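You operate a simulated robot arm through the tools that you are given. There is no shell and no other tool. Be economical: measure what you need, move in short steps, check, and stop when the job is done.

Carry out the task below with a simulated robot arm. There is one attempt and no reset: what you move stays moved.

JOB
Send bundle C95 out: long rail down, bundle into tray J47, slide carton E94 into the gap, rail up.
Where things are to end (x, y in the base frame): white carton within 0.04 m of [0.63, -0.11].

The check looks at the end state, three seconds after you hand in, the way a careful person would. Anything else that was tipped, shoved, dropped, spilled or broken makes it a failure.

ROBOT AND FRAMES
A 7-joint arm with a two-finger parallel gripper on a trunk, on a base that drives. Base frame: it is fixed to the floor where the robot stands at the start and does not move with it; the origin is under the middle of the robot, x ahead of it, y to its left, z up. Lengths are in m, angles in degrees, forces in N, time in s.
With the tool pointing down near the work surface it reaches from about 0.22 to 0.74 m from the robot's upright axis, wherever it stands. Its first joint turns from -166.0 to 166.0 degrees. Places, roughly: grey mail tray J47 [-1.2, -0.5, 0.8]; long shelf rail [0.5, 0.2, 0.9]; mail tray [-1.25, -0.5, 0.75]; mailer [-1.25, -0.5, 0.75]; right cage brake rod [-0.9, -0.8, 1]; tray divider [-1.25, -0.5, 0.75]. Payload 1.57 kg.
The TCP is the grasp point between the finger pads, 0.03 m short of the fingertips. In the tool frame z runs along the fingers and y along their closing line. Largest opening 0.11 m; finger width 0.024, thickness 0.012; the body of the gripper, 0.048 by 0.112 m, starts 0.078 m behind the TCP.
Orientation is that of the tool frame in the base frame, as a unit quaternion [x, y, z, w]. With the fingers straight down and closing along the base's y, the tool's x points along the base's -x, its y along +y and its z along -z.

CONTROLS
- The arm moves only by the tool play_rows. Its arguments are lists of equal length, an entry for each row: "delta_rot": the turn, a rotation vector about the base's x, y, z in degrees, a list of three; "delta_pos": the shift along the base's x, y, z in m, a list of three; "grip": the finger opening in m, from 0 to 0.11. In form: {"delta_rot": [[rx, ry, rz], ...], "delta_pos": [[tx, ty, tz], ...], "grip": [grip, ...]}. A call has 1 to 20 rows; each row is the pose to reach, as a shift and turn from the pose commanded when the call began. Rows are played at 5 a second. More than 0.05 m and 8.6 degrees between two rows, or a gripper value outside its range, and nothing of the call is played. A pose out of reach is approached as far as the arm can. The call stops where the force on the tool passes 90 N (or 10 N more than at its start, if that is more) or the arm is blocked; 0.2 s more then pass. Each finger travels about 0.045 m/s and halts on what it meets, pressing with about 32 N; the grip force reading is that of the motor and also rises with nothing between the fingers. The clock runs only during rows and for 0.2 s after the last one: add rows that repeat a pose to give the fingers time. The reply holds the time, the measured pose of the TCP, the force on the tool along the base axes, the opening and the grip force, in the units named above and with some noise, with the torque about the TCP (base axes, N m) and any sound that the robot's microphone picked up.
- Cameras (640 x 400 px; columns grow to the right, rows downward): "scene" is now at [0.02, 0.1497, 1.537]; the picture's right is [-0.07, -1.00, 0.00], its down [-0.73, 0.05, -0.69] and it looks along [0.68, -0.05, -0.73] (base axes); focal length 269 px, centre (320, 200). "wrist" rides on the gripper at [0.07, 0.016, -0.141] in the tool frame; the picture's right is [-0.23, 0.97, 0.00], its down [-0.86, -0.20, -0.48] and it looks along [-0.47, -0.11, 0.88] (tool axes); focal length 222 px, centre (320, 200). There is no depth. A picture from a camera that has moved, and an enlarged one, comes with that camera's place and axes in the base frame and with its lens.
- snapshot(camera): a new picture of that camera. No time passes.
- slide_trunk(by): slides the trunk up (or, below 0, down) by that many m; the arm and the scene camera ride with it, the base frame stays. It gives what a move gives, with no picture.
- drive_base(legs): drives the robot by 1 to 6 legs, each [ahead, turn to the left] in m and degrees, along the robot's own axes; the way and the turn of a leg run together, so that a leg with both is an arc; at most 1.5 m and 180 degrees a leg. The arm and the cameras ride along, it lands a little off, and it stops where it bumps. It gives what a move gives.
- aim_head(pan, tilt): turns the head with the scene camera to pan (to the left, within 155 degrees either way) and tilt (down, from -29 to 69), counted from straight ahead of the robot. It gives what a move gives.
- enlarge(camera, box): a new picture of the part [left, top, right, bottom] of that camera's present view, enlarged. No time passes.
- job_done(): hands the job in; it is judged then, once.

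Go step by step. Nothing tells you exact positions but the pictures and the camera data: compare them with the known pose of the tool, close in by small moves and look again before you grip or let go. The budget is 120 turns and 78 pictures, counting those below and the enlarged ones. Unless the task says otherwise, let go and move clear before handing in, and close with one line.

The tools are called by a JSON object that holds its "api" and its "payload". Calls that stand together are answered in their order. play_rows: Moves the arm, as the interface text tells. Its arguments: {"type":"object","properties":{"delta_rot":{"type":"array"},"delta_pos":{"type":"array"},"grip":{"type":"array"}},"required":["delta_rot","delta_pos","grip"]} The other tools are called the same way: slide_trunk (by) slides the trunk up or down; drive_base (legs) drives the base; aim_head (pan, tilt) turns the head that bears the scene camera; snapshot (camera) takes a picture; enlarge (camera, box) takes an enlarged picture of a part of a camera's view; job_done () hands the job in.

At the start:

```text
time: 0.0
tool_pos: [0.4542, 0.1591, 1.1002]
orientation: [0.0, 1.0, 0.0, 0.0]
ft_force: [0.3, -0.9, -0.4]
moment: [-0.01, -0.02, 0.0]
opening: 0.1099
finger_force: 0.0
trunk travel left (down, up): [-0.475, 0.115]
robot x, y, heading: [-0.0018, -0.0012, -0.1]
head pan, tilt: [-4.3, 46.7]
```

scene: 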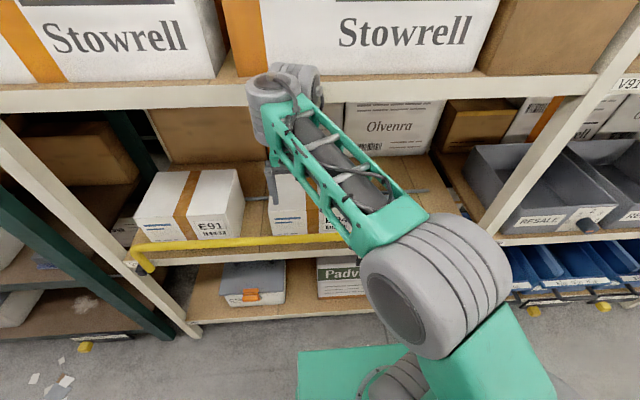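
wrist: 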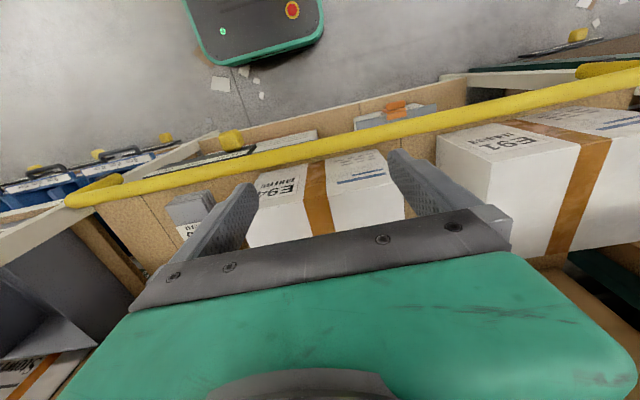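

I see the shelf with a yellow rail in front and cartons E91, E94 plus a small grey item behind it. I'll look closer before moving anything.

{"api": "enlarge", "payload": {"camera": "wrist", "box": [40, 60, 460, 320]}}

{"api": "enlarge", "payload": {"camera": "scene", "box": [100, 80, 500, 330]}}

{"api": "aim_head", "payload": {"pan": -150, "tilt": 35}}

{"api": "snapshot", "payload": {"camera": "scene"}}

```text
1.52 times, centred on (250, 190) of wrist
camera zoom: at [0.3861, 0.1755, 1.2422], right [0.23, 0.97, 0.0], down [0.86, -0.2, 0.48], along [0.47, -0.11, -0.88], focal length 338 px, centre (427, 215)
```

zoom: 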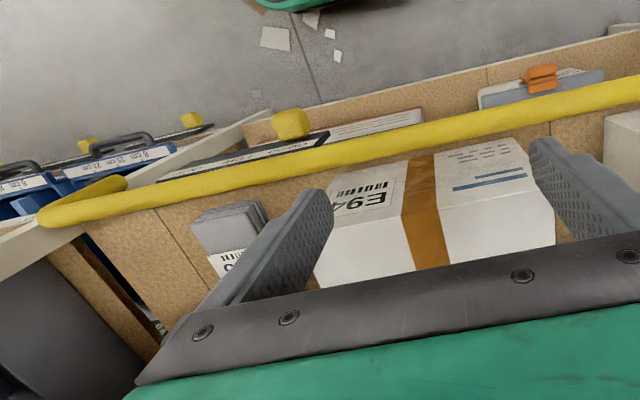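

```text
1.60 times, centred on (300, 205) of scene
camera zoom: at [0.02, 0.1497, 1.537], right [-0.07, -1.0, 0.0], down [-0.73, 0.05, -0.69], along [0.68, -0.05, -0.73], focal length 430 px, centre (352, 192)
```

zoom: 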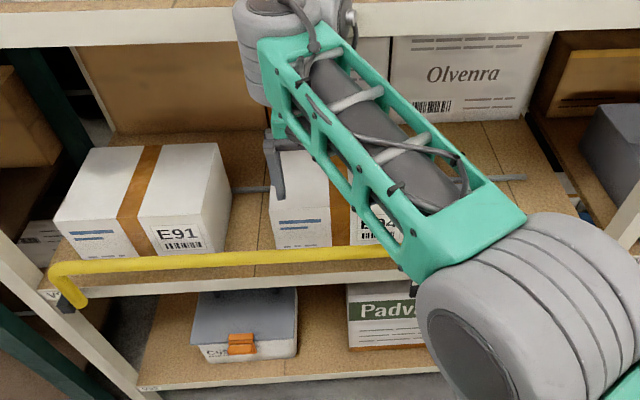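

```text
time: 2.3
tool_pos: [0.4548, 0.1579, 1.1]
orientation: [0.0, 1.0, 0.0, 0.0]
ft_force: [0.2, -0.2, 0.0]
moment: [0.01, -0.02, 0.01]
opening: 0.1099
finger_force: 0.1
trunk travel left (down, up): [-0.475, 0.115]
robot x, y, heading: [-0.0021, -0.0003, 0.1]
head pan, tilt: [-150.0, 35.0]
```

```text
73 pictures are left
camera scene: at [-0.1359, 0.1115, 1.5542], right [-0.5, 0.87, 0.0], down [0.5, 0.29, -0.82], along [-0.71, -0.41, -0.57], focal length 269 px, centre (320, 200)
```

scene: 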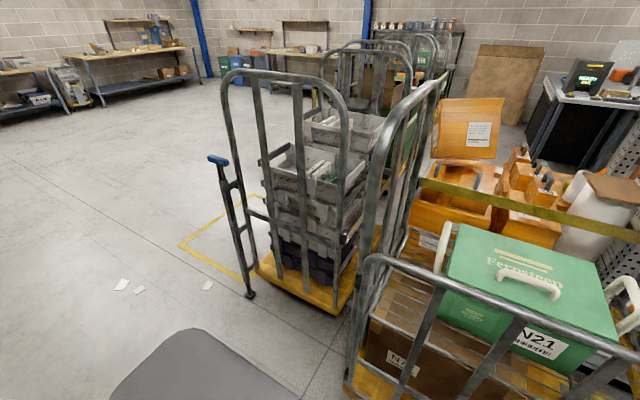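

Behind the robot are cages with stacked grey mail trays. I'll enlarge that region, since J47 must be one of them.

{"api": "enlarge", "payload": {"camera": "scene", "box": [200, 60, 450, 216]}}

{"api": "enlarge", "payload": {"camera": "scene", "box": [200, 160, 420, 310]}}

```text
2.56 times, centred on (325, 138) of scene
camera zoom: at [-0.1359, 0.1115, 1.5542], right [-0.5, 0.87, 0.0], down [0.5, 0.29, -0.82], along [-0.71, -0.41, -0.57], focal length 688 px, centre (307, 359)
```

zoom: 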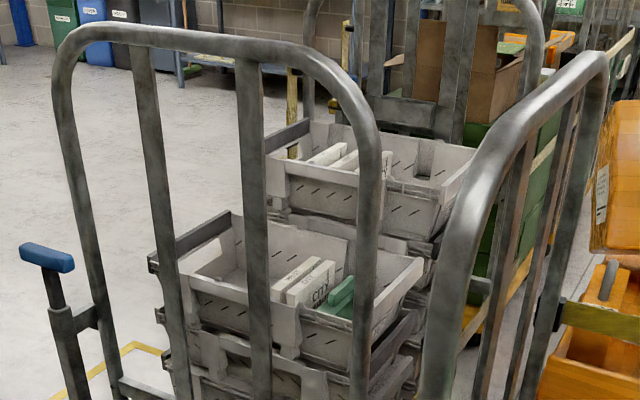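

```text
2.67 times, centred on (310, 235) of scene
camera zoom: at [-0.1359, 0.1115, 1.5542], right [-0.5, 0.87, 0.0], down [0.5, 0.29, -0.82], along [-0.71, -0.41, -0.57], focal length 716 px, centre (347, 107)
```

zoom: 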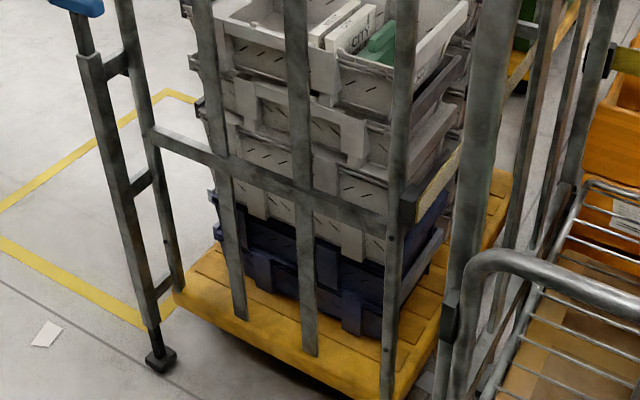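

The near tray stack (with white mailers and a divider) sits behind the cage's end frame; that is probably J47. Now I look at how the rail is mounted.

{"api": "aim_head", "payload": {"pan": 10, "tilt": 50}}

{"api": "enlarge", "payload": {"camera": "scene", "box": [130, 180, 380, 336]}}

{"api": "enlarge", "payload": {"camera": "wrist", "box": [0, 120, 200, 245]}}

{"api": "enlarge", "payload": {"camera": "wrist", "box": [440, 20, 640, 145]}}

```text
time: 4.8
tool_pos: [0.4565, 0.1576, 1.1002]
orientation: [-0.001, 1.0, 0.0, 0.001]
ft_force: [-0.1, 0.7, 0.1]
moment: [0.01, 0.01, 0.0]
opening: 0.11
finger_force: 0.1
trunk travel left (down, up): [-0.475, 0.115]
robot x, y, heading: [0.0009, -0.0003, -0.3]
head pan, tilt: [10.0, 50.0]
```

```text
2.56 times, centred on (255, 258) of scene
camera zoom: at [0.0161, 0.1689, 1.5325], right [0.17, -0.98, 0.0], down [-0.75, -0.13, -0.64], along [0.63, 0.11, -0.77], focal length 688 px, centre (486, 52)
```

zoom: 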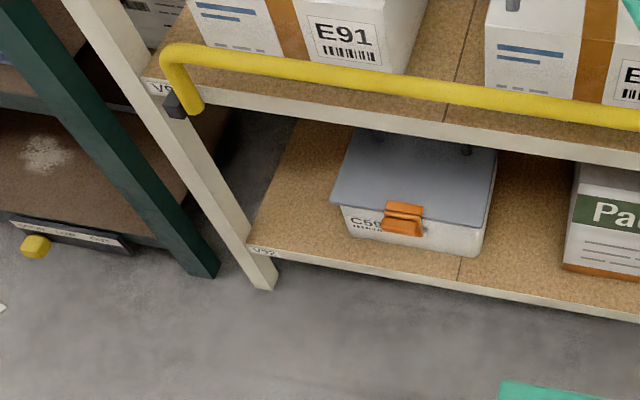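

```text
3.20 times, centred on (100, 182) of wrist
camera zoom: at [0.3861, 0.1755, 1.2422], right [0.23, 0.97, 0.0], down [0.86, -0.2, 0.48], along [0.47, -0.11, -0.88], focal length 711 px, centre (1024, 256)
```

zoom: 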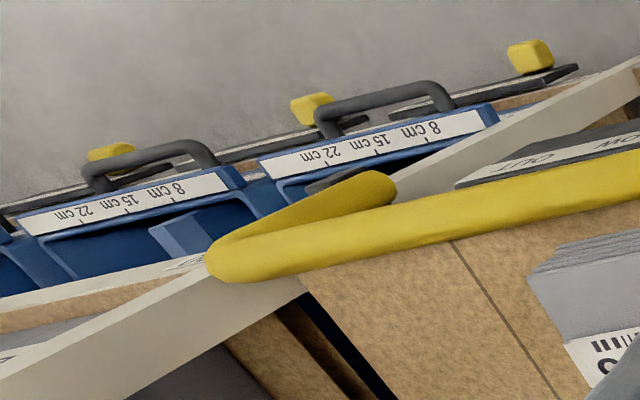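

```text
3.20 times, centred on (540, 82) of wrist
camera zoom: at [0.3861, 0.1755, 1.2422], right [0.23, 0.97, 0.0], down [0.86, -0.2, 0.48], along [0.47, -0.11, -0.88], focal length 711 px, centre (-384, 576)
```

zoom: 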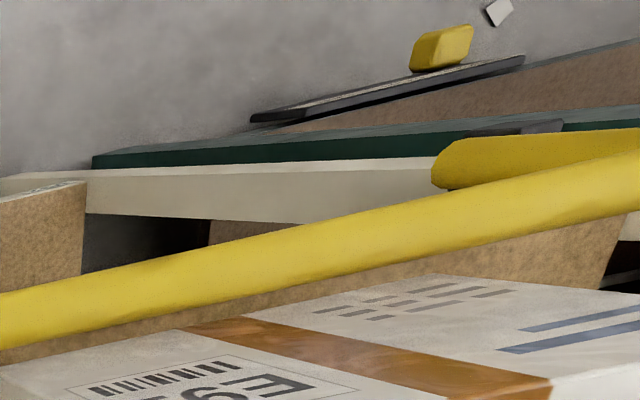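

The rail is a U-bar at about x 0.48, z 0.89, from y −0.30 to 0.63, hinged about 0.1 m lower at the posts. I'll turn the tool so the fingers close along x, then tilt it forward and look again.

{"api": "play_rows", "payload": {"delta_rot": [[0, 0, -8], [0, 0, -16], [0, 0, -24], [0, 0, -32], [0, 0, -40], [0, 0, -48], [0, 0, -56], [0, 0, -64], [0, 0, -72], [0, 0, -80], [0, 0, -88], [0, 0, -90]], "delta_pos": [[-0.005, 0, 0], [-0.01, 0, 0], [-0.015, 0, 0], [-0.02, 0, 0], [-0.025, 0, 0], [-0.03, 0, 0], [-0.035, 0, 0], [-0.04, 0, 0], [-0.045, 0, 0], [-0.05, 0, 0], [-0.055, 0, 0], [-0.055, 0, 0]], "grip": [0.11, 0.11, 0.11, 0.11, 0.11, 0.11, 0.11, 0.11, 0.11, 0.11, 0.11, 0.11]}}

{"api": "play_rows", "payload": {"delta_rot": [[0, -7, 0], [0, -14, 0], [0, -21, 0], [0, -28, 0], [0, -35, 0], [0, -40, 0]], "delta_pos": [[0, 0, -0.02], [0, 0, -0.04], [0, 0, -0.06], [0, 0, -0.08], [0, 0, -0.1], [0, 0, -0.12]], "grip": [0.08, 0.07, 0.07, 0.07, 0.07, 0.07]}}

{"api": "snapshot", "payload": {"camera": "wrist"}}

{"api": "snapshot", "payload": {"camera": "scene"}}

```text
time: 7.4
tool_pos: [0.4005, 0.1591, 1.1005]
orientation: [0.708, 0.707, 0.0, 0.001]
ft_force: [-0.2, -1.1, 0.0]
moment: [-0.04, 0.02, -0.02]
opening: 0.1101
finger_force: 0.0
trunk travel left (down, up): [-0.475, 0.115]
robot x, y, heading: [-0.0005, -0.0003, -0.0]
head pan, tilt: [10.0, 50.0]
```

```text
time: 8.3
tool_pos: [0.3863, 0.1492, 0.9516]
orientation: [0.686, 0.713, 0.032, 0.137]
ft_force: [0.0, 0.4, 0.3]
moment: [-0.01, 0.02, 0.01]
opening: 0.0699
finger_force: 0.0
out of reach, approached as far as the arm can: row 2
trunk travel left (down, up): [-0.475, 0.115]
robot x, y, heading: [-0.0028, 0.0006, 0.1]
head pan, tilt: [10.0, 50.0]
stopped in row 4: the arm was blocked; the commanded pose is now the measured one
```

```text
67 pictures are left
camera wrist: at [0.3667, 0.2395, 1.0805], right [0.95, -0.17, 0.26], down [-0.29, -0.79, 0.54], along [0.12, -0.59, -0.8], focal length 222 px, centre (320, 200)
```

wrist: 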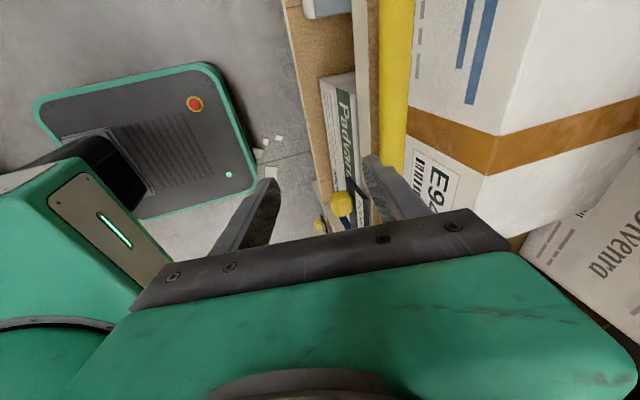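

```text
66 pictures are left
camera scene: at [0.0157, 0.1684, 1.531], right [0.17, -0.98, 0.0], down [-0.75, -0.13, -0.64], along [0.63, 0.11, -0.77], focal length 269 px, centre (320, 200)
```

scene: 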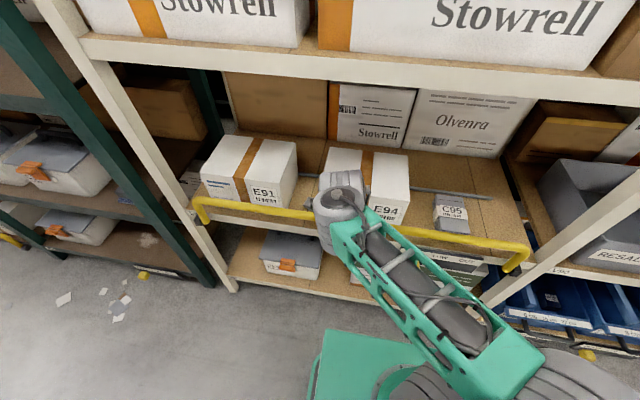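

The wrist reached a joint limit near 20° of tilt, being too close and too high. I'll back the base off and lower the trunk so a forward tilt is in reach.

{"api": "drive_base", "payload": {"legs": [[-0.18, 0]]}}

{"api": "slide_trunk", "payload": {"by": -0.2}}

{"api": "play_rows", "payload": {"delta_rot": [[0, -6, 0], [0, -12, 0], [0, -18, 0], [0, -24, 0], [0, -30, 0]], "delta_pos": [[0.03, 0, 0.04], [0.05, 0, 0.08], [0.07, 0, 0.12], [0.1, 0, 0.16], [0.12, 0, 0.2]], "grip": [0.07, 0.07, 0.07, 0.07, 0.07]}}

{"api": "snapshot", "payload": {"camera": "wrist"}}

```text
time: 9.8
tool_pos: [0.2061, 0.1502, 0.9524]
orientation: [0.686, 0.714, 0.033, 0.138]
ft_force: [-1.5, 0.4, -0.1]
moment: [0.01, -0.02, 0.02]
opening: 0.0702
finger_force: 0.1
trunk travel left (down, up): [-0.475, 0.115]
robot x, y, heading: [-0.1793, -0.0014, 0.0]
head pan, tilt: [10.0, 50.0]
```

```text
time: 11.9
tool_pos: [0.2127, 0.149, 0.75]
orientation: [0.686, 0.714, 0.031, 0.136]
ft_force: [0.3, -0.3, 0.3]
moment: [0.01, -0.03, 0.01]
opening: 0.0698
finger_force: 0.0
trunk travel left (down, up): [-0.275, 0.315]
robot x, y, heading: [-0.1824, 0.0005, 0.1]
head pan, tilt: [10.0, 50.0]
```

```text
time: 13.2
tool_pos: [0.3266, 0.1493, 0.9527]
orientation: [0.654, 0.654, 0.21, 0.318]
ft_force: [0.0, 0.0, -0.3]
moment: [-0.03, -0.03, 0.02]
opening: 0.07
finger_force: 0.0
trunk travel left (down, up): [-0.275, 0.315]
robot x, y, heading: [-0.1807, -0.0012, -0.0]
head pan, tilt: [10.0, 50.0]
```

```text
65 pictures are left
camera wrist: at [0.246, 0.239, 1.0557], right [0.69, -0.17, 0.7], down [-0.52, -0.79, 0.32], along [0.5, -0.59, -0.63], focal length 222 px, centre (320, 200)
```

wrist: 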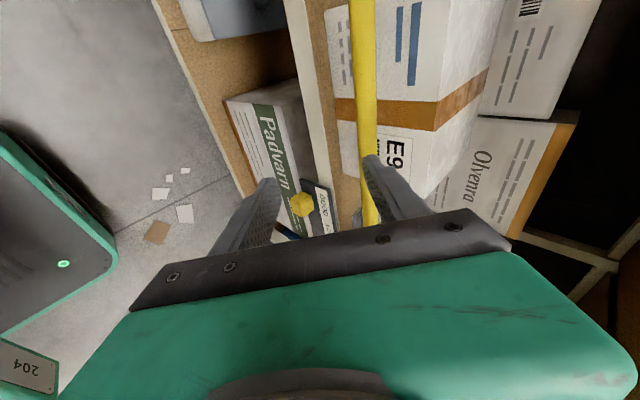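

Tilt is now about 44°, with a small yaw error. I'll correct it and move to a pre-grasp point 0.1 m short of the bar.

{"api": "play_rows", "payload": {"delta_rot": [[4, 0, 1.6], [8.1, 0, 3.2], [8.1, 0, 3.2]], "delta_pos": [[0.025, 0.005, 0.005], [0.06, 0.013, 0.009], [0.078, 0.014, 0.009]], "grip": [0.09, 0.09, 0.09]}}

{"api": "snapshot", "payload": {"camera": "wrist"}}

{"api": "snapshot", "payload": {"camera": "scene"}}

```text
time: 13.9
tool_pos: [0.4065, 0.1637, 0.9619]
orientation: [0.656, 0.655, 0.263, 0.265]
ft_force: [0.4, 0.2, -0.4]
moment: [0.03, 0.02, -0.01]
opening: 0.0898
finger_force: 0.1
trunk travel left (down, up): [-0.275, 0.315]
robot x, y, heading: [-0.1795, 0.0008, -0.3]
head pan, tilt: [10.0, 50.0]
```

```text
64 pictures are left
camera wrist: at [0.3201, 0.2339, 1.0755], right [0.7, -0.23, 0.67], down [-0.48, -0.85, 0.21], along [0.53, -0.47, -0.71], focal length 222 px, centre (320, 200)
```

wrist: 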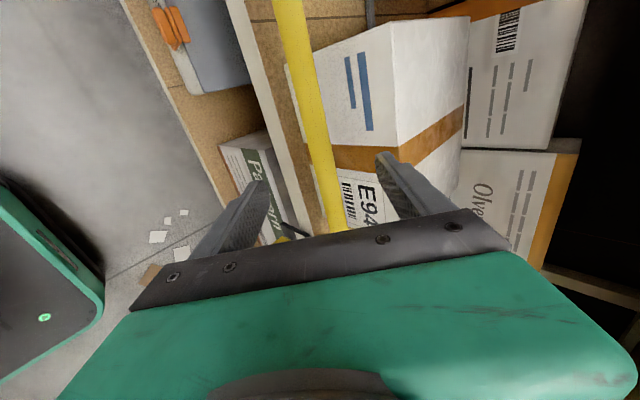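

```text
63 pictures are left
camera scene: at [-0.163, 0.169, 1.3325], right [0.17, -0.98, 0.0], down [-0.75, -0.13, -0.64], along [0.63, 0.11, -0.77], focal length 269 px, centre (320, 200)
```

scene: 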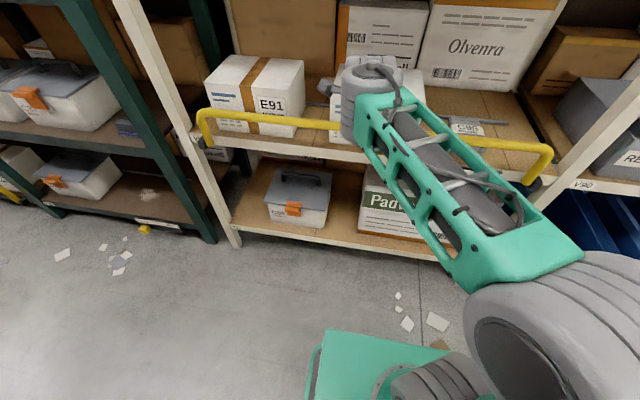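

The bar lies between the open fingers and E94's front is at about x 0.56, so there is room. I'll advance along the tool axis and close on the bar.

{"api": "play_rows", "payload": {"delta_rot": [[0, 0, 0], [0, 0, 0], [0, 0, 0], [0, 0, 0]], "delta_pos": [[0.017, 0, -0.017], [0.034, 0, -0.034], [0.051, 0, -0.051], [0.066, 0, -0.066]], "grip": [0.085, 0.085, 0.085, 0.085]}}

{"api": "snapshot", "payload": {"camera": "wrist"}}

```text
time: 14.9
tool_pos: [0.4721, 0.163, 0.895]
orientation: [0.656, 0.655, 0.264, 0.265]
ft_force: [0.6, -0.2, 0.2]
moment: [-0.02, 0.0, -0.03]
opening: 0.085
finger_force: 0.0
trunk travel left (down, up): [-0.275, 0.315]
robot x, y, heading: [-0.1769, -0.0014, -0.0]
head pan, tilt: [10.0, 50.0]
```

```text
62 pictures are left
camera wrist: at [0.3859, 0.2333, 1.0092], right [0.7, -0.23, 0.68], down [-0.48, -0.85, 0.21], along [0.53, -0.47, -0.71], focal length 222 px, centre (320, 200)
```

wrist: 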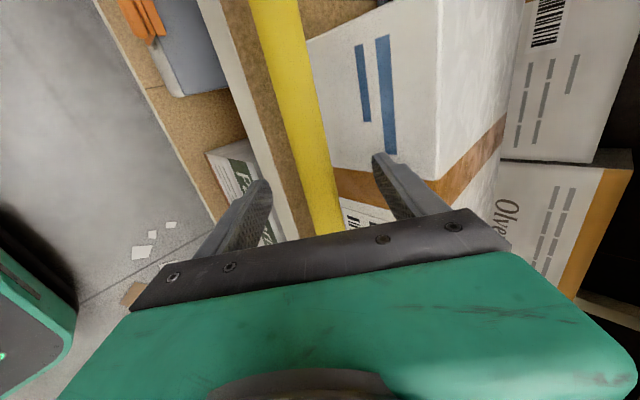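

The bar's image passes right through the TCP's projected point, so I close on it.

{"api": "play_rows", "payload": {"delta_rot": [[0, 0, 0], [0, 0, 0], [0, 0, 0], [0, 0, 0], [0, 0, 0], [0, 0, 0], [0, 0, 0]], "delta_pos": [[0, 0, 0], [0, 0, 0], [0, 0, 0], [0, 0, 0], [0, 0, 0], [0, 0, 0], [0, 0, 0]], "grip": [0.065, 0.05, 0.035, 0.02, 0.01, 0.01, 0.01]}}

```text
time: 16.6
tool_pos: [0.4709, 0.1626, 0.8945]
orientation: [0.656, 0.656, 0.263, 0.264]
ft_force: [-8.4, -0.4, -4.8]
moment: [0.28, 0.17, -0.3]
opening: 0.0256
finger_force: 36.8
trunk travel left (down, up): [-0.275, 0.315]
robot x, y, heading: [-0.1798, 0.0012, -0.1]
head pan, tilt: [10.0, 50.0]
```

The rail is gripped (diameter about 26 mm). I'll pull it a little toward the robot to see whether it swings freely.

{"api": "play_rows", "payload": {"delta_rot": [[0, 0, 0], [0, 0, 0], [0, 0, 0]], "delta_pos": [[-0.01, 0, 0], [-0.02, 0, -0.001], [-0.03, 0, -0.003]], "grip": [0.015, 0.015, 0.015]}}

```text
time: 17.4
tool_pos: [0.4425, 0.1631, 0.8922]
orientation: [0.656, 0.655, 0.265, 0.266]
ft_force: [4.9, 3.0, -2.3]
moment: [0.33, -0.53, -0.05]
opening: 0.0255
finger_force: 36.8
trunk travel left (down, up): [-0.275, 0.315]
robot x, y, heading: [-0.1784, -0.004, -0.2]
head pan, tilt: [10.0, 50.0]
```

It swings freely. I'll follow the arc about the hinge (roughly x 0.465, z 0.794, radius 0.1).

{"api": "play_rows", "payload": {"delta_rot": [[0, 0, 0], [0, 0, 0], [0, 0, 0], [0, 0, 0], [0, 0, 0]], "delta_pos": [[-0.017, 0, -0.007], [-0.032, 0, -0.016], [-0.046, 0, -0.027], [-0.057, 0, -0.041], [-0.063, 0, -0.051]], "grip": [0.015, 0.015, 0.015, 0.015, 0.015]}}

{"api": "snapshot", "payload": {"camera": "scene"}}

```text
time: 18.6
tool_pos: [0.3755, 0.1631, 0.8432]
orientation: [0.657, 0.655, 0.265, 0.265]
ft_force: [-30.4, -2.3, 20.4]
moment: [0.29, 0.02, -0.22]
opening: 0.0259
finger_force: 37.3
trunk travel left (down, up): [-0.275, 0.315]
robot x, y, heading: [-0.1815, -0.0004, -0.2]
head pan, tilt: [10.0, 50.0]
```

```text
61 pictures are left
camera scene: at [-0.1676, 0.1683, 1.3327], right [0.17, -0.98, 0.0], down [-0.75, -0.13, -0.65], along [0.64, 0.11, -0.76], focal length 269 px, centre (320, 200)
```

scene: 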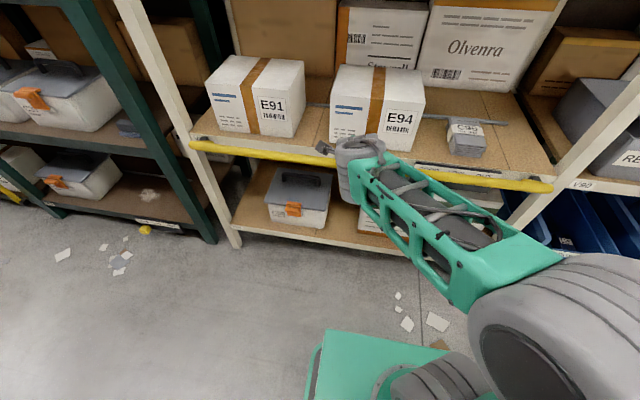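

The rail follows, but the outward push says the radius is nearer 0.11. I'll continue with a larger arc.

{"api": "play_rows", "payload": {"delta_rot": [[0, 0, 0], [0, 0, 0], [0, 0, 0]], "delta_pos": [[-0.011, 0, -0.007], [-0.016, 0, -0.016], [-0.021, 0, -0.03]], "grip": [0.015, 0.015, 0.015]}}

```text
time: 19.4
tool_pos: [0.3567, 0.1634, 0.8096]
orientation: [0.657, 0.655, 0.263, 0.265]
ft_force: [1.4, 1.6, -0.5]
moment: [0.23, -0.29, -0.2]
opening: 0.0261
finger_force: 28.6
trunk travel left (down, up): [-0.275, 0.315]
robot x, y, heading: [-0.1793, -0.0015, 0.0]
head pan, tilt: [10.0, 50.0]
```

Forces are near zero with this arc, so I continue past horizontal.

{"api": "play_rows", "payload": {"delta_rot": [[0, 0, 0], [0, 0, 0], [0, 0, 0], [0, 0, 0], [0, 0, 0]], "delta_pos": [[-0.002, 0, -0.014], [-0.002, 0, -0.028], [0.0, 0, -0.045], [0.005, 0, -0.064], [0.013, 0, -0.081]], "grip": [0.015, 0.015, 0.015, 0.015, 0.015]}}

{"api": "snapshot", "payload": {"camera": "wrist"}}

```text
time: 20.6
tool_pos: [0.3699, 0.1633, 0.731]
orientation: [0.657, 0.655, 0.264, 0.265]
ft_force: [-11.1, 2.3, -0.3]
moment: [0.13, -0.07, -0.18]
opening: 0.0261
finger_force: 8.7
trunk travel left (down, up): [-0.275, 0.315]
robot x, y, heading: [-0.1783, -0.003, -0.3]
head pan, tilt: [10.0, 50.0]
```

```text
60 pictures are left
camera wrist: at [0.2843, 0.2338, 0.8444], right [0.7, -0.23, 0.68], down [-0.48, -0.85, 0.21], along [0.53, -0.47, -0.71], focal length 222 px, centre (320, 200)
```

wrist: 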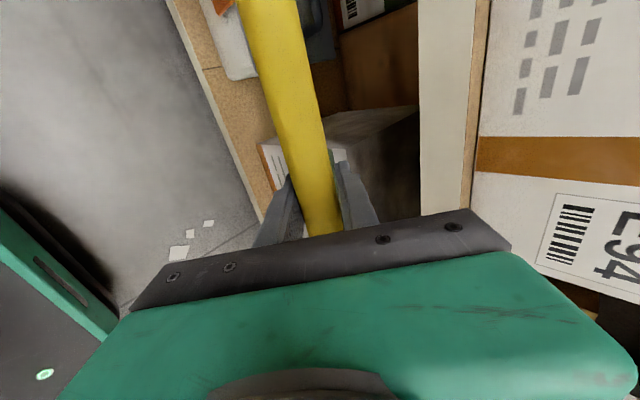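

Still going down smoothly; I follow the arc further.

{"api": "play_rows", "payload": {"delta_rot": [[0, 0, 0], [0, 0, 0], [0, 0, 0], [0, 0, 0]], "delta_pos": [[0.01, 0, -0.016], [0.022, 0, -0.029], [0.039, 0, -0.041], [0.056, 0, -0.049]], "grip": [0.015, 0.015, 0.015, 0.015]}}

{"api": "snapshot", "payload": {"camera": "scene"}}

```text
time: 21.5
tool_pos: [0.4059, 0.1633, 0.6931]
orientation: [0.657, 0.655, 0.265, 0.265]
ft_force: [-73.9, -17.0, 52.7]
moment: [0.44, -1.14, 0.32]
opening: 0.0262
finger_force: 6.5
trunk travel left (down, up): [-0.275, 0.315]
robot x, y, heading: [-0.1824, 0.0029, 0.0]
head pan, tilt: [10.0, 50.0]
stopped in row 4: the force on the tool passed its limit (the readings are from after the stop); the commanded pose is now the measured one
```

```text
59 pictures are left
camera scene: at [-0.1752, 0.1662, 1.3339], right [0.18, -0.98, 0.0], down [-0.75, -0.13, -0.65], along [0.64, 0.11, -0.76], focal length 269 px, centre (320, 200)
```

scene: 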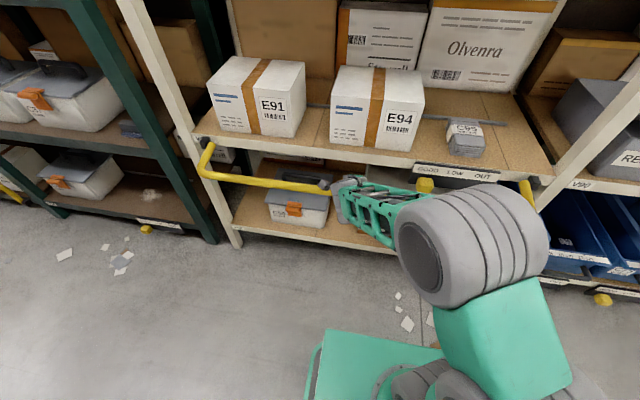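

The rail met its lower stop at about 147° from upright. I'll let go, back off, and read the sign on the shelf lip.

{"api": "play_rows", "payload": {"delta_rot": [[0, 0, 0], [0, 0, 0], [0, 0, 0], [0, 0, 0], [0, 0, 0], [0, 0, 0], [0, 0, 0], [0, 0, 0]], "delta_pos": [[-0.003, 0, 0.001], [-0.003, 0, 0.001], [-0.003, 0, 0.001], [-0.003, 0, 0.001], [-0.03, 0, 0.03], [-0.06, 0, 0.06], [-0.09, 0, 0.09], [-0.12, 0, 0.12]], "grip": [0.02, 0.04, 0.06, 0.07, 0.07, 0.07, 0.07, 0.07]}}

{"api": "enlarge", "payload": {"camera": "scene", "box": [190, 60, 560, 290]}}

{"api": "enlarge", "payload": {"camera": "scene", "box": [400, 100, 560, 200]}}

```text
time: 23.3
tool_pos: [0.2918, 0.1637, 0.8053]
orientation: [0.657, 0.656, 0.26, 0.263]
ft_force: [0.0, 0.3, -0.3]
moment: [0.02, 0.0, -0.01]
opening: 0.0704
finger_force: 0.1
trunk travel left (down, up): [-0.275, 0.315]
robot x, y, heading: [-0.1817, 0.0008, 0.4]
head pan, tilt: [10.0, 50.0]
```

```text
1.73 times, centred on (375, 175) of scene
camera zoom: at [-0.1636, 0.1691, 1.3324], right [0.17, -0.98, 0.0], down [-0.75, -0.13, -0.64], along [0.63, 0.11, -0.77], focal length 464 px, centre (225, 243)
```

zoom: 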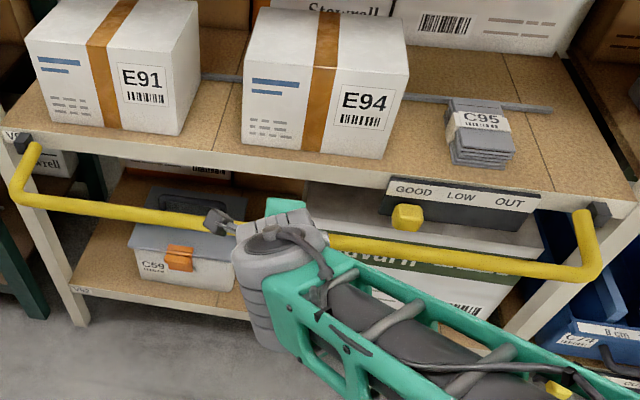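

```text
4.00 times, centred on (480, 150) of scene
camera zoom: at [-0.1636, 0.1691, 1.3324], right [0.17, -0.98, 0.0], down [-0.75, -0.13, -0.64], along [0.63, 0.11, -0.77], focal length 1074 px, centre (-320, 400)
```

zoom: 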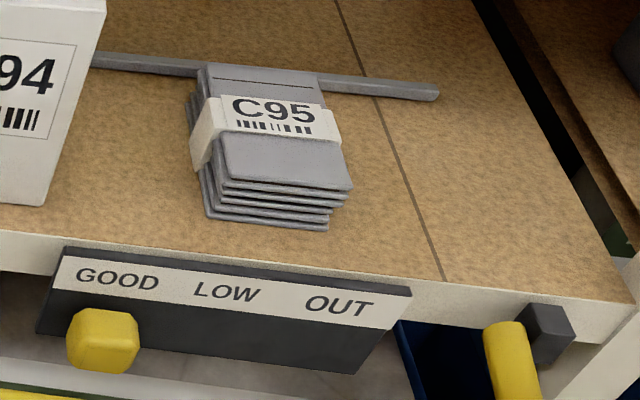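

The rail hangs down and stays there; it clears C95 and E94. I'll raise the trunk, turn the tool straight down again (closing along y), and drive back to the shelf.

{"api": "slide_trunk", "payload": {"by": 0.2}}

{"api": "play_rows", "payload": {"delta_rot": [[0, 8, 0], [0, 16, 0], [0, 24, 0], [0, 32, 0], [0, 40, 0], [0, 44, 0]], "delta_pos": [[0, 0, 0.01], [0, 0, 0.02], [0, 0, 0.03], [0, 0, 0.04], [0, 0, 0.05], [0, 0, 0.05]], "grip": [0.07, 0.07, 0.07, 0.07, 0.09, 0.11]}}

{"api": "play_rows", "payload": {"delta_rot": [[0, 0, 8], [0, 0, 16], [0, 0, 24], [0, 0, 32], [0, 0, 40], [0, 0, 48], [0, 0, 56], [0, 0, 64], [0, 0, 72], [0, 0, 80], [0, 0, 88], [0, 0, 90]], "delta_pos": [[0, -0.02, 0], [0, -0.04, 0], [0, -0.06, 0], [0, -0.08, 0], [0, -0.1, 0], [0, -0.12, 0], [0, -0.14, 0], [0, -0.16, 0], [0, -0.18, 0], [0, -0.2, 0], [0, -0.22, 0], [0, -0.25, 0]], "grip": [0.11, 0.11, 0.11, 0.11, 0.11, 0.11, 0.11, 0.11, 0.11, 0.11, 0.11, 0.11]}}

{"api": "drive_base", "payload": {"legs": [[0.18, 0]]}}

{"api": "snapshot", "payload": {"camera": "wrist"}}

{"api": "snapshot", "payload": {"camera": "scene"}}

```text
time: 25.4
tool_pos: [0.2922, 0.1647, 1.0056]
orientation: [0.657, 0.656, 0.261, 0.263]
ft_force: [-0.3, -0.6, 0.7]
moment: [0.03, -0.02, 0.0]
opening: 0.0702
finger_force: 0.1
trunk travel left (down, up): [-0.475, 0.115]
robot x, y, heading: [-0.1785, -0.0005, 0.0]
head pan, tilt: [10.0, 50.0]
```

```text
time: 26.8
tool_pos: [0.2925, 0.1637, 1.0555]
orientation: [0.707, 0.707, -0.005, -0.002]
ft_force: [-0.8, 0.7, 0.6]
moment: [0.0, 0.04, 0.03]
opening: 0.1098
finger_force: 0.0
trunk travel left (down, up): [-0.475, 0.115]
robot x, y, heading: [-0.1769, -0.0039, -0.1]
head pan, tilt: [10.0, 50.0]
```

```text
time: 29.4
tool_pos: [0.2916, -0.0867, 1.056]
orientation: [-0.001, 1.0, -0.004, 0.0]
ft_force: [0.1, -0.9, 0.2]
moment: [0.04, 0.01, 0.02]
opening: 0.1102
finger_force: 0.0
trunk travel left (down, up): [-0.475, 0.115]
robot x, y, heading: [-0.1785, -0.0008, 0.2]
head pan, tilt: [10.0, 50.0]
```

```text
time: 31.1
tool_pos: [0.4638, -0.0838, 1.054]
orientation: [0.0, 1.0, -0.003, 0.0]
ft_force: [-0.7, -1.7, -0.6]
moment: [0.0, -0.03, -0.01]
opening: 0.1099
finger_force: 0.0
trunk travel left (down, up): [-0.475, 0.115]
robot x, y, heading: [-0.0035, 0.0002, -0.1]
head pan, tilt: [10.0, 50.0]
stopped in leg 1: the robot was blocked; the commanded pose is now the measured one
```

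```text
56 pictures are left
camera wrist: at [0.3952, -0.0668, 1.197], right [0.23, 0.97, -0.01], down [0.86, -0.2, 0.48], along [0.47, -0.12, -0.88], focal length 222 px, centre (320, 200)
```

wrist: 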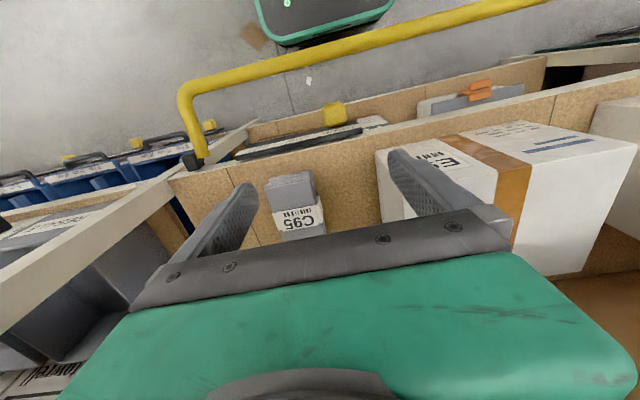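

```text
55 pictures are left
camera scene: at [0.0098, 0.1699, 1.5325], right [0.17, -0.98, 0.0], down [-0.75, -0.13, -0.64], along [0.63, 0.11, -0.77], focal length 269 px, centre (320, 200)
```

scene: 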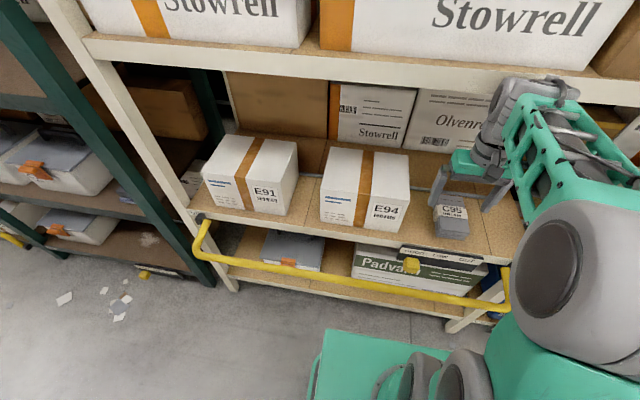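

The bundle's top is at about (0.585, −0.16, 0.84). The base stopped slightly early as blocked, so I'll back off a touch for safety and enlarge the bundle view.

{"api": "drive_base", "payload": {"legs": [[-0.03, 0]]}}

{"api": "play_rows", "payload": {"delta_rot": [[0, 0, 0], [0, 0, 0]], "delta_pos": [[0.02, -0.035, 0], [0.04, -0.07, 0]], "grip": [0.11, 0.11]}}

{"api": "enlarge", "payload": {"camera": "wrist", "box": [200, 100, 440, 250]}}

```text
time: 31.9
tool_pos: [0.4356, -0.085, 1.0542]
orientation: [0.0, 1.0, -0.003, 0.0]
ft_force: [0.0, 0.0, 0.1]
moment: [0.04, 0.01, -0.01]
opening: 0.1098
finger_force: 0.1
trunk travel left (down, up): [-0.475, 0.115]
robot x, y, heading: [-0.0347, -0.0028, 0.1]
head pan, tilt: [10.0, 50.0]
```

```text
time: 32.5
tool_pos: [0.4664, -0.1485, 1.0588]
orientation: [-0.003, 1.0, -0.005, 0.003]
ft_force: [0.7, -0.7, -0.1]
moment: [0.08, 0.01, 0.02]
opening: 0.1099
finger_force: 0.1
trunk travel left (down, up): [-0.475, 0.115]
robot x, y, heading: [-0.0363, -0.0021, 0.2]
head pan, tilt: [10.0, 50.0]
```

```text
2.67 times, centred on (320, 175) of wrist
camera zoom: at [0.3953, -0.1308, 1.2013], right [0.22, 0.97, -0.01], down [0.85, -0.19, 0.49], along [0.47, -0.12, -0.87], focal length 592 px, centre (320, 267)
```

zoom: 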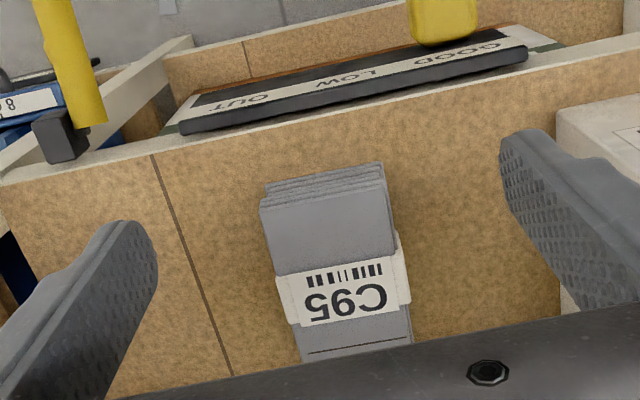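

The bundle spans x 0.54–0.67, y −0.21 to −0.125, z 0.79–0.84, nearly square to the shelf. I'll descend in front of the upper shelf, go in above the bundle, and look again.

{"api": "play_rows", "payload": {"delta_rot": [[0, 0, 0], [0, 0, 0], [0, 0, -1], [0, 0, -2], [0, 0, -2.5], [0, 0, -2.5], [0, 0, -2.5]], "delta_pos": [[0, 0, -0.04], [0, 0, -0.08], [0.01, -0.005, -0.12], [0.05, -0.01, -0.13], [0.09, -0.015, -0.14], [0.13, -0.015, -0.14], [0.13, -0.015, -0.15]], "grip": [0.11, 0.11, 0.11, 0.11, 0.11, 0.11, 0.11]}}

{"api": "snapshot", "payload": {"camera": "wrist"}}

{"api": "snapshot", "payload": {"camera": "scene"}}

```text
time: 34.1
tool_pos: [0.6067, -0.1688, 0.9037]
orientation: [0.022, 1.0, -0.003, -0.001]
ft_force: [0.9, 0.4, -0.3]
moment: [-0.03, 0.01, 0.03]
opening: 0.1098
finger_force: 0.0
trunk travel left (down, up): [-0.475, 0.115]
robot x, y, heading: [-0.0344, -0.0024, 0.0]
head pan, tilt: [10.0, 50.0]
```

```text
53 pictures are left
camera wrist: at [0.5394, -0.1482, 1.0461], right [0.27, 0.96, -0.01], down [0.85, -0.23, 0.48], along [0.46, -0.14, -0.88], focal length 222 px, centre (320, 200)
```

wrist: 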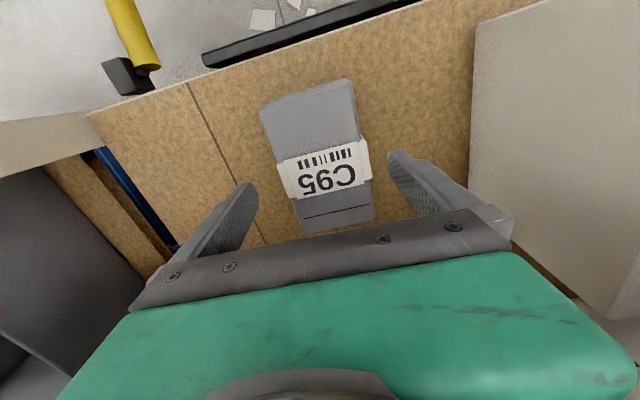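

```text
52 pictures are left
camera scene: at [-0.0171, 0.1694, 1.5325], right [0.17, -0.98, 0.0], down [-0.75, -0.13, -0.64], along [0.63, 0.11, -0.77], focal length 269 px, centre (320, 200)
```

scene: 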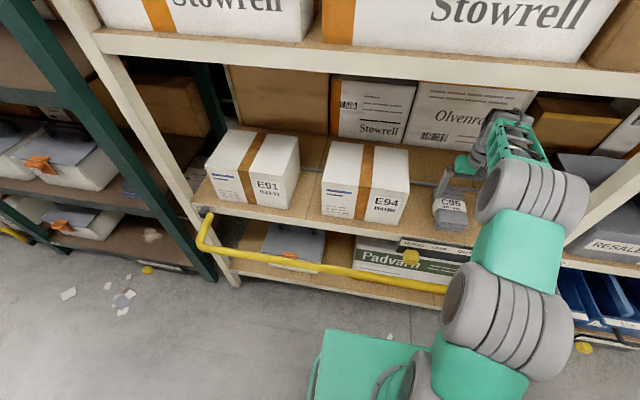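

The bundle is centred between the fingers (centre y about −0.166). I'll descend around it and close.

{"api": "play_rows", "payload": {"delta_rot": [[0, 0, 1], [0, 0, 1], [0, 0, 1], [0, 0, 1]], "delta_pos": [[0, 0.003, -0.025], [0, 0.003, -0.045], [0, 0.003, -0.065], [0, 0.003, -0.074]], "grip": [0.11, 0.11, 0.11, 0.11]}}

{"api": "snapshot", "payload": {"camera": "wrist"}}

```text
time: 35.1
tool_pos: [0.6062, -0.1671, 0.8298]
orientation: [0.013, 1.0, -0.004, -0.001]
ft_force: [-0.4, 0.5, 0.0]
moment: [-0.02, 0.0, 0.03]
opening: 0.11
finger_force: 0.0
trunk travel left (down, up): [-0.475, 0.115]
robot x, y, heading: [-0.0375, 0.003, -0.1]
head pan, tilt: [10.0, 50.0]
```

```text
51 pictures are left
camera wrist: at [0.538, -0.1472, 0.972], right [0.25, 0.97, -0.01], down [0.85, -0.22, 0.48], along [0.46, -0.13, -0.88], focal length 222 px, centre (320, 200)
```

wrist: 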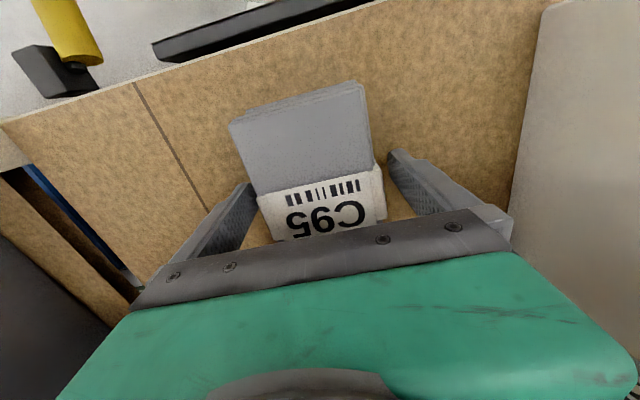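

The fingers straddle the bundle with clearance on both sides. Closing now.

{"api": "play_rows", "payload": {"delta_rot": [[0, 0, 0], [0, 0, 0], [0, 0, 0], [0, 0, 0], [0, 0, 0], [0, 0, 0]], "delta_pos": [[0, 0, -0.004], [0, 0, -0.004], [0, 0, -0.004], [0, 0, -0.004], [0, 0, -0.004], [0, 0, -0.004]], "grip": [0.1, 0.09, 0.08, 0.07, 0.07, 0.07]}}

{"api": "snapshot", "payload": {"camera": "wrist"}}

```text
time: 36.5
tool_pos: [0.6057, -0.1658, 0.8246]
orientation: [0.013, 1.0, -0.004, -0.002]
ft_force: [0.2, 0.4, -0.2]
moment: [0.0, -0.05, 0.03]
opening: 0.0943
finger_force: 31.8
trunk travel left (down, up): [-0.475, 0.115]
robot x, y, heading: [-0.0344, -0.004, -0.0]
head pan, tilt: [10.0, 50.0]
```

```text
50 pictures are left
camera wrist: at [0.538, -0.1471, 0.9682], right [0.25, 0.97, -0.01], down [0.85, -0.22, 0.48], along [0.46, -0.13, -0.88], focal length 222 px, centre (320, 200)
```

wrist: 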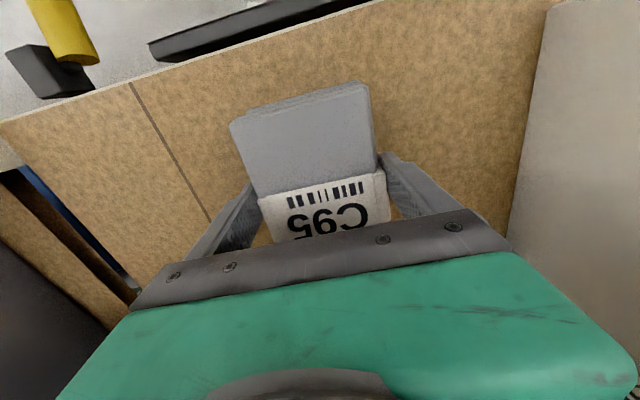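

Gripped at 0.094 m. I'll lift it and draw it straight out of the shelf.

{"api": "play_rows", "payload": {"delta_rot": [[0, 0, 0], [0, 0, 0], [0, 0, 0], [0, 0, 0]], "delta_pos": [[0, 0, 0.015], [0, 0, 0.03], [0, 0, 0.05], [0, 0, 0.07]], "grip": [0.07, 0.07, 0.07, 0.07]}}

{"api": "snapshot", "payload": {"camera": "wrist"}}

```text
time: 37.5
tool_pos: [0.6046, -0.1674, 0.8962]
orientation: [0.013, 1.0, -0.003, -0.002]
ft_force: [-0.8, -0.2, 0.2]
moment: [-0.01, 0.0, 0.01]
opening: 0.07
finger_force: 0.1
trunk travel left (down, up): [-0.475, 0.115]
robot x, y, heading: [-0.0321, 0.0014, 0.3]
head pan, tilt: [10.0, 50.0]
```

```text
49 pictures are left
camera wrist: at [0.5374, -0.1473, 1.0383], right [0.25, 0.97, -0.01], down [0.85, -0.22, 0.48], along [0.46, -0.13, -0.88], focal length 222 px, centre (320, 200)
```

wrist: 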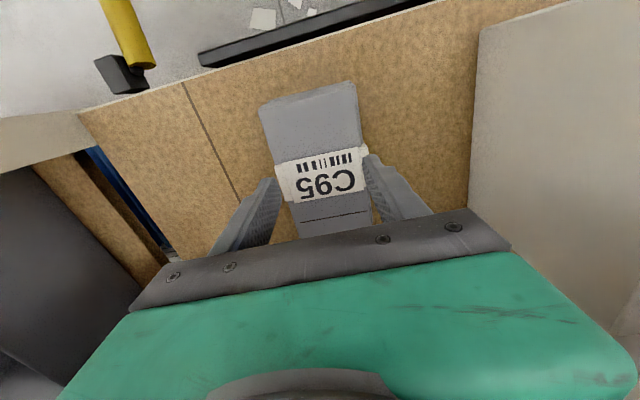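

The bundle stayed put; the fingers slipped off it, so the grip was too shallow. I'll reopen, descend until the tips just touch the shelf, and grip deeper.

{"api": "play_rows", "payload": {"delta_rot": [[0, 0, 0], [0, 0, 0], [0, 0, 0], [0, 0, 0], [0, 0, 0], [0, 0, 0], [0, 0, 0]], "delta_pos": [[0, 0, 0], [0, 0, 0], [0, 0, 0], [0, 0, 0], [0, 0, 0], [0, 0, -0.025], [0, 0, -0.05]], "grip": [0.08, 0.09, 0.1, 0.11, 0.11, 0.11, 0.11]}}

{"api": "play_rows", "payload": {"delta_rot": [[0, 0, 0], [0, 0, 0], [0, 0, 0], [0, 0, 0], [0, 0, 0], [0, 0, 0]], "delta_pos": [[0, 0.001, -0.01], [0, 0.001, -0.018], [0, 0.001, -0.022], [0, 0.001, -0.026], [0, 0.001, -0.029], [0, 0.001, -0.032]], "grip": [0.11, 0.11, 0.11, 0.11, 0.11, 0.11]}}

```text
time: 39.1
tool_pos: [0.6059, -0.1666, 0.8456]
orientation: [0.013, 1.0, -0.004, -0.002]
ft_force: [0.3, 0.2, 0.2]
moment: [0.0, 0.0, -0.03]
opening: 0.1101
finger_force: 0.0
trunk travel left (down, up): [-0.475, 0.115]
robot x, y, heading: [-0.0373, -0.0046, 0.1]
head pan, tilt: [10.0, 50.0]
```

```text
time: 40.5
tool_pos: [0.6057, -0.1674, 0.8146]
orientation: [0.013, 1.0, -0.003, -0.001]
ft_force: [-0.7, 0.4, 0.4]
moment: [-0.01, 0.0, 0.0]
opening: 0.1097
finger_force: 0.2
trunk travel left (down, up): [-0.475, 0.115]
robot x, y, heading: [-0.0332, 0.0063, 0.0]
head pan, tilt: [10.0, 50.0]
```

Still no contact at tip height 0.785, so the shelf is lower than I estimated. Continuing down in small steps.

{"api": "play_rows", "payload": {"delta_rot": [[0, 0, 0], [0, 0, 0], [0, 0, 0], [0, 0, 0], [0, 0, 0], [0, 0, 0], [0, 0, 0], [0, 0, 0]], "delta_pos": [[0, 0, -0.003], [0, 0, -0.006], [0, 0, -0.009], [0, 0, -0.012], [0, 0, -0.014], [0, 0, -0.016], [0, 0, -0.018], [0, 0, -0.02]], "grip": [0.11, 0.11, 0.11, 0.11, 0.11, 0.11, 0.11, 0.11]}}

{"api": "snapshot", "payload": {"camera": "wrist"}}

```text
time: 42.2
tool_pos: [0.6063, -0.1651, 0.8121]
orientation: [0.01, 1.0, -0.004, 0.007]
ft_force: [-28.5, 3.3, 38.7]
moment: [2.33, 1.2, 1.82]
opening: 0.1099
finger_force: 0.0
trunk travel left (down, up): [-0.475, 0.115]
robot x, y, heading: [-0.0335, 0.0025, 0.1]
head pan, tilt: [10.0, 50.0]
stopped in row 8: the force on the tool passed its limit (the readings are from after the stop); the commanded pose is now the measured one
```

```text
48 pictures are left
camera wrist: at [0.5359, -0.1463, 0.9518], right [0.25, 0.97, -0.01], down [0.84, -0.21, 0.49], along [0.48, -0.13, -0.87], focal length 222 px, centre (320, 200)
```

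wrist: 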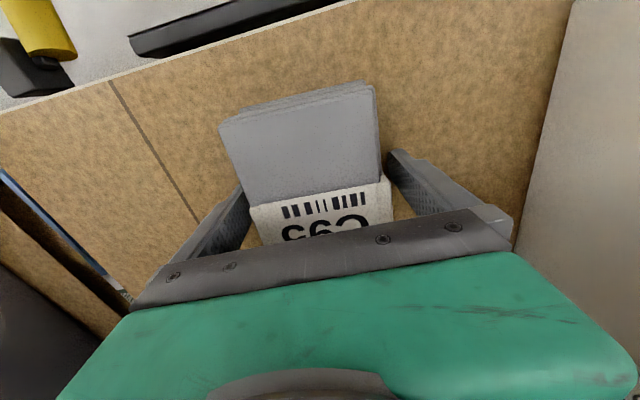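

The tips are on the shelf now (surface about z 0.782). I'll ease up 3 mm, level the tool, and grip with full closing command.

{"api": "play_rows", "payload": {"delta_rot": [[0, 0.9, 0], [0, 0.9, 0], [0, 0.9, 0], [0, 0.9, 0], [0, 0.9, 0], [0, 0.9, 0], [0, 0.9, 0], [0, 0.9, 0], [0, 0.9, 0]], "delta_pos": [[0, 0, 0.002], [0, 0, 0.003], [0, 0, 0.003], [0, 0, 0.003], [0, 0, 0.003], [0, 0, 0.003], [0, 0, 0.003], [0, 0, 0.003], [0, 0, 0.003]], "grip": [0.11, 0.11, 0.1, 0.09, 0.08, 0.05, 0.0, 0.0, 0.0]}}

{"api": "play_rows", "payload": {"delta_rot": [[0, 0, 0], [0, 0, 0], [0, 0, 0], [0, 0, 0], [0, 0, 0]], "delta_pos": [[0, 0, 0.003], [0, 0, 0.006], [0, 0, 0.009], [0, 0, 0.012], [0, 0, 0.015]], "grip": [0.0, 0.0, 0.0, 0.0, 0.0]}}

```text
time: 44.2
tool_pos: [0.6105, -0.1673, 0.8109]
orientation: [0.013, 1.0, -0.006, 0.0]
ft_force: [-1.3, 21.7, 25.3]
moment: [2.12, 0.04, 0.07]
opening: 0.0947
finger_force: 32.2
trunk travel left (down, up): [-0.475, 0.115]
robot x, y, heading: [-0.0319, -0.0002, 0.3]
head pan, tilt: [10.0, 50.0]
```

```text
time: 45.4
tool_pos: [0.6117, -0.1671, 0.8235]
orientation: [0.013, 1.0, -0.005, -0.004]
ft_force: [0.4, -0.1, -1.5]
moment: [0.01, 0.01, -0.01]
opening: 0.0946
finger_force: 32.3
trunk travel left (down, up): [-0.475, 0.115]
robot x, y, heading: [-0.033, 0.0011, 0.2]
head pan, tilt: [10.0, 50.0]
```

{"api": "play_rows", "payload": {"delta_rot": [[0, 0, 0], [0, 0, 0], [0, 0, 0], [0, 0, 0], [0, 0, 0]], "delta_pos": [[0, 0, 0.005], [0, 0, 0.01], [0, 0, 0.015], [0, 0, 0.02], [0, 0, 0.025]], "grip": [0.0, 0.0, 0.0, 0.0, 0.0]}}

{"api": "snapshot", "payload": {"camera": "wrist"}}

```text
time: 46.6
tool_pos: [0.6112, -0.1671, 0.8481]
orientation: [0.012, 1.0, -0.004, -0.004]
ft_force: [0.2, -0.5, -1.2]
moment: [0.01, 0.01, -0.03]
opening: 0.0948
finger_force: 31.9
trunk travel left (down, up): [-0.475, 0.115]
robot x, y, heading: [-0.0324, -0.0023, 0.1]
head pan, tilt: [10.0, 50.0]
```

```text
47 pictures are left
camera wrist: at [0.5433, -0.1469, 0.9899], right [0.25, 0.97, -0.01], down [0.85, -0.22, 0.47], along [0.46, -0.13, -0.88], focal length 222 px, centre (320, 200)
```

wrist: 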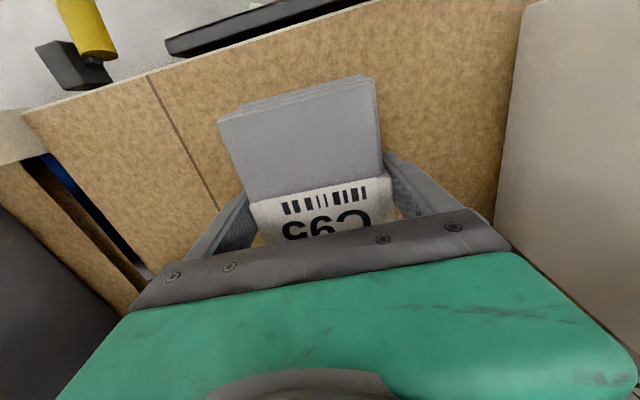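

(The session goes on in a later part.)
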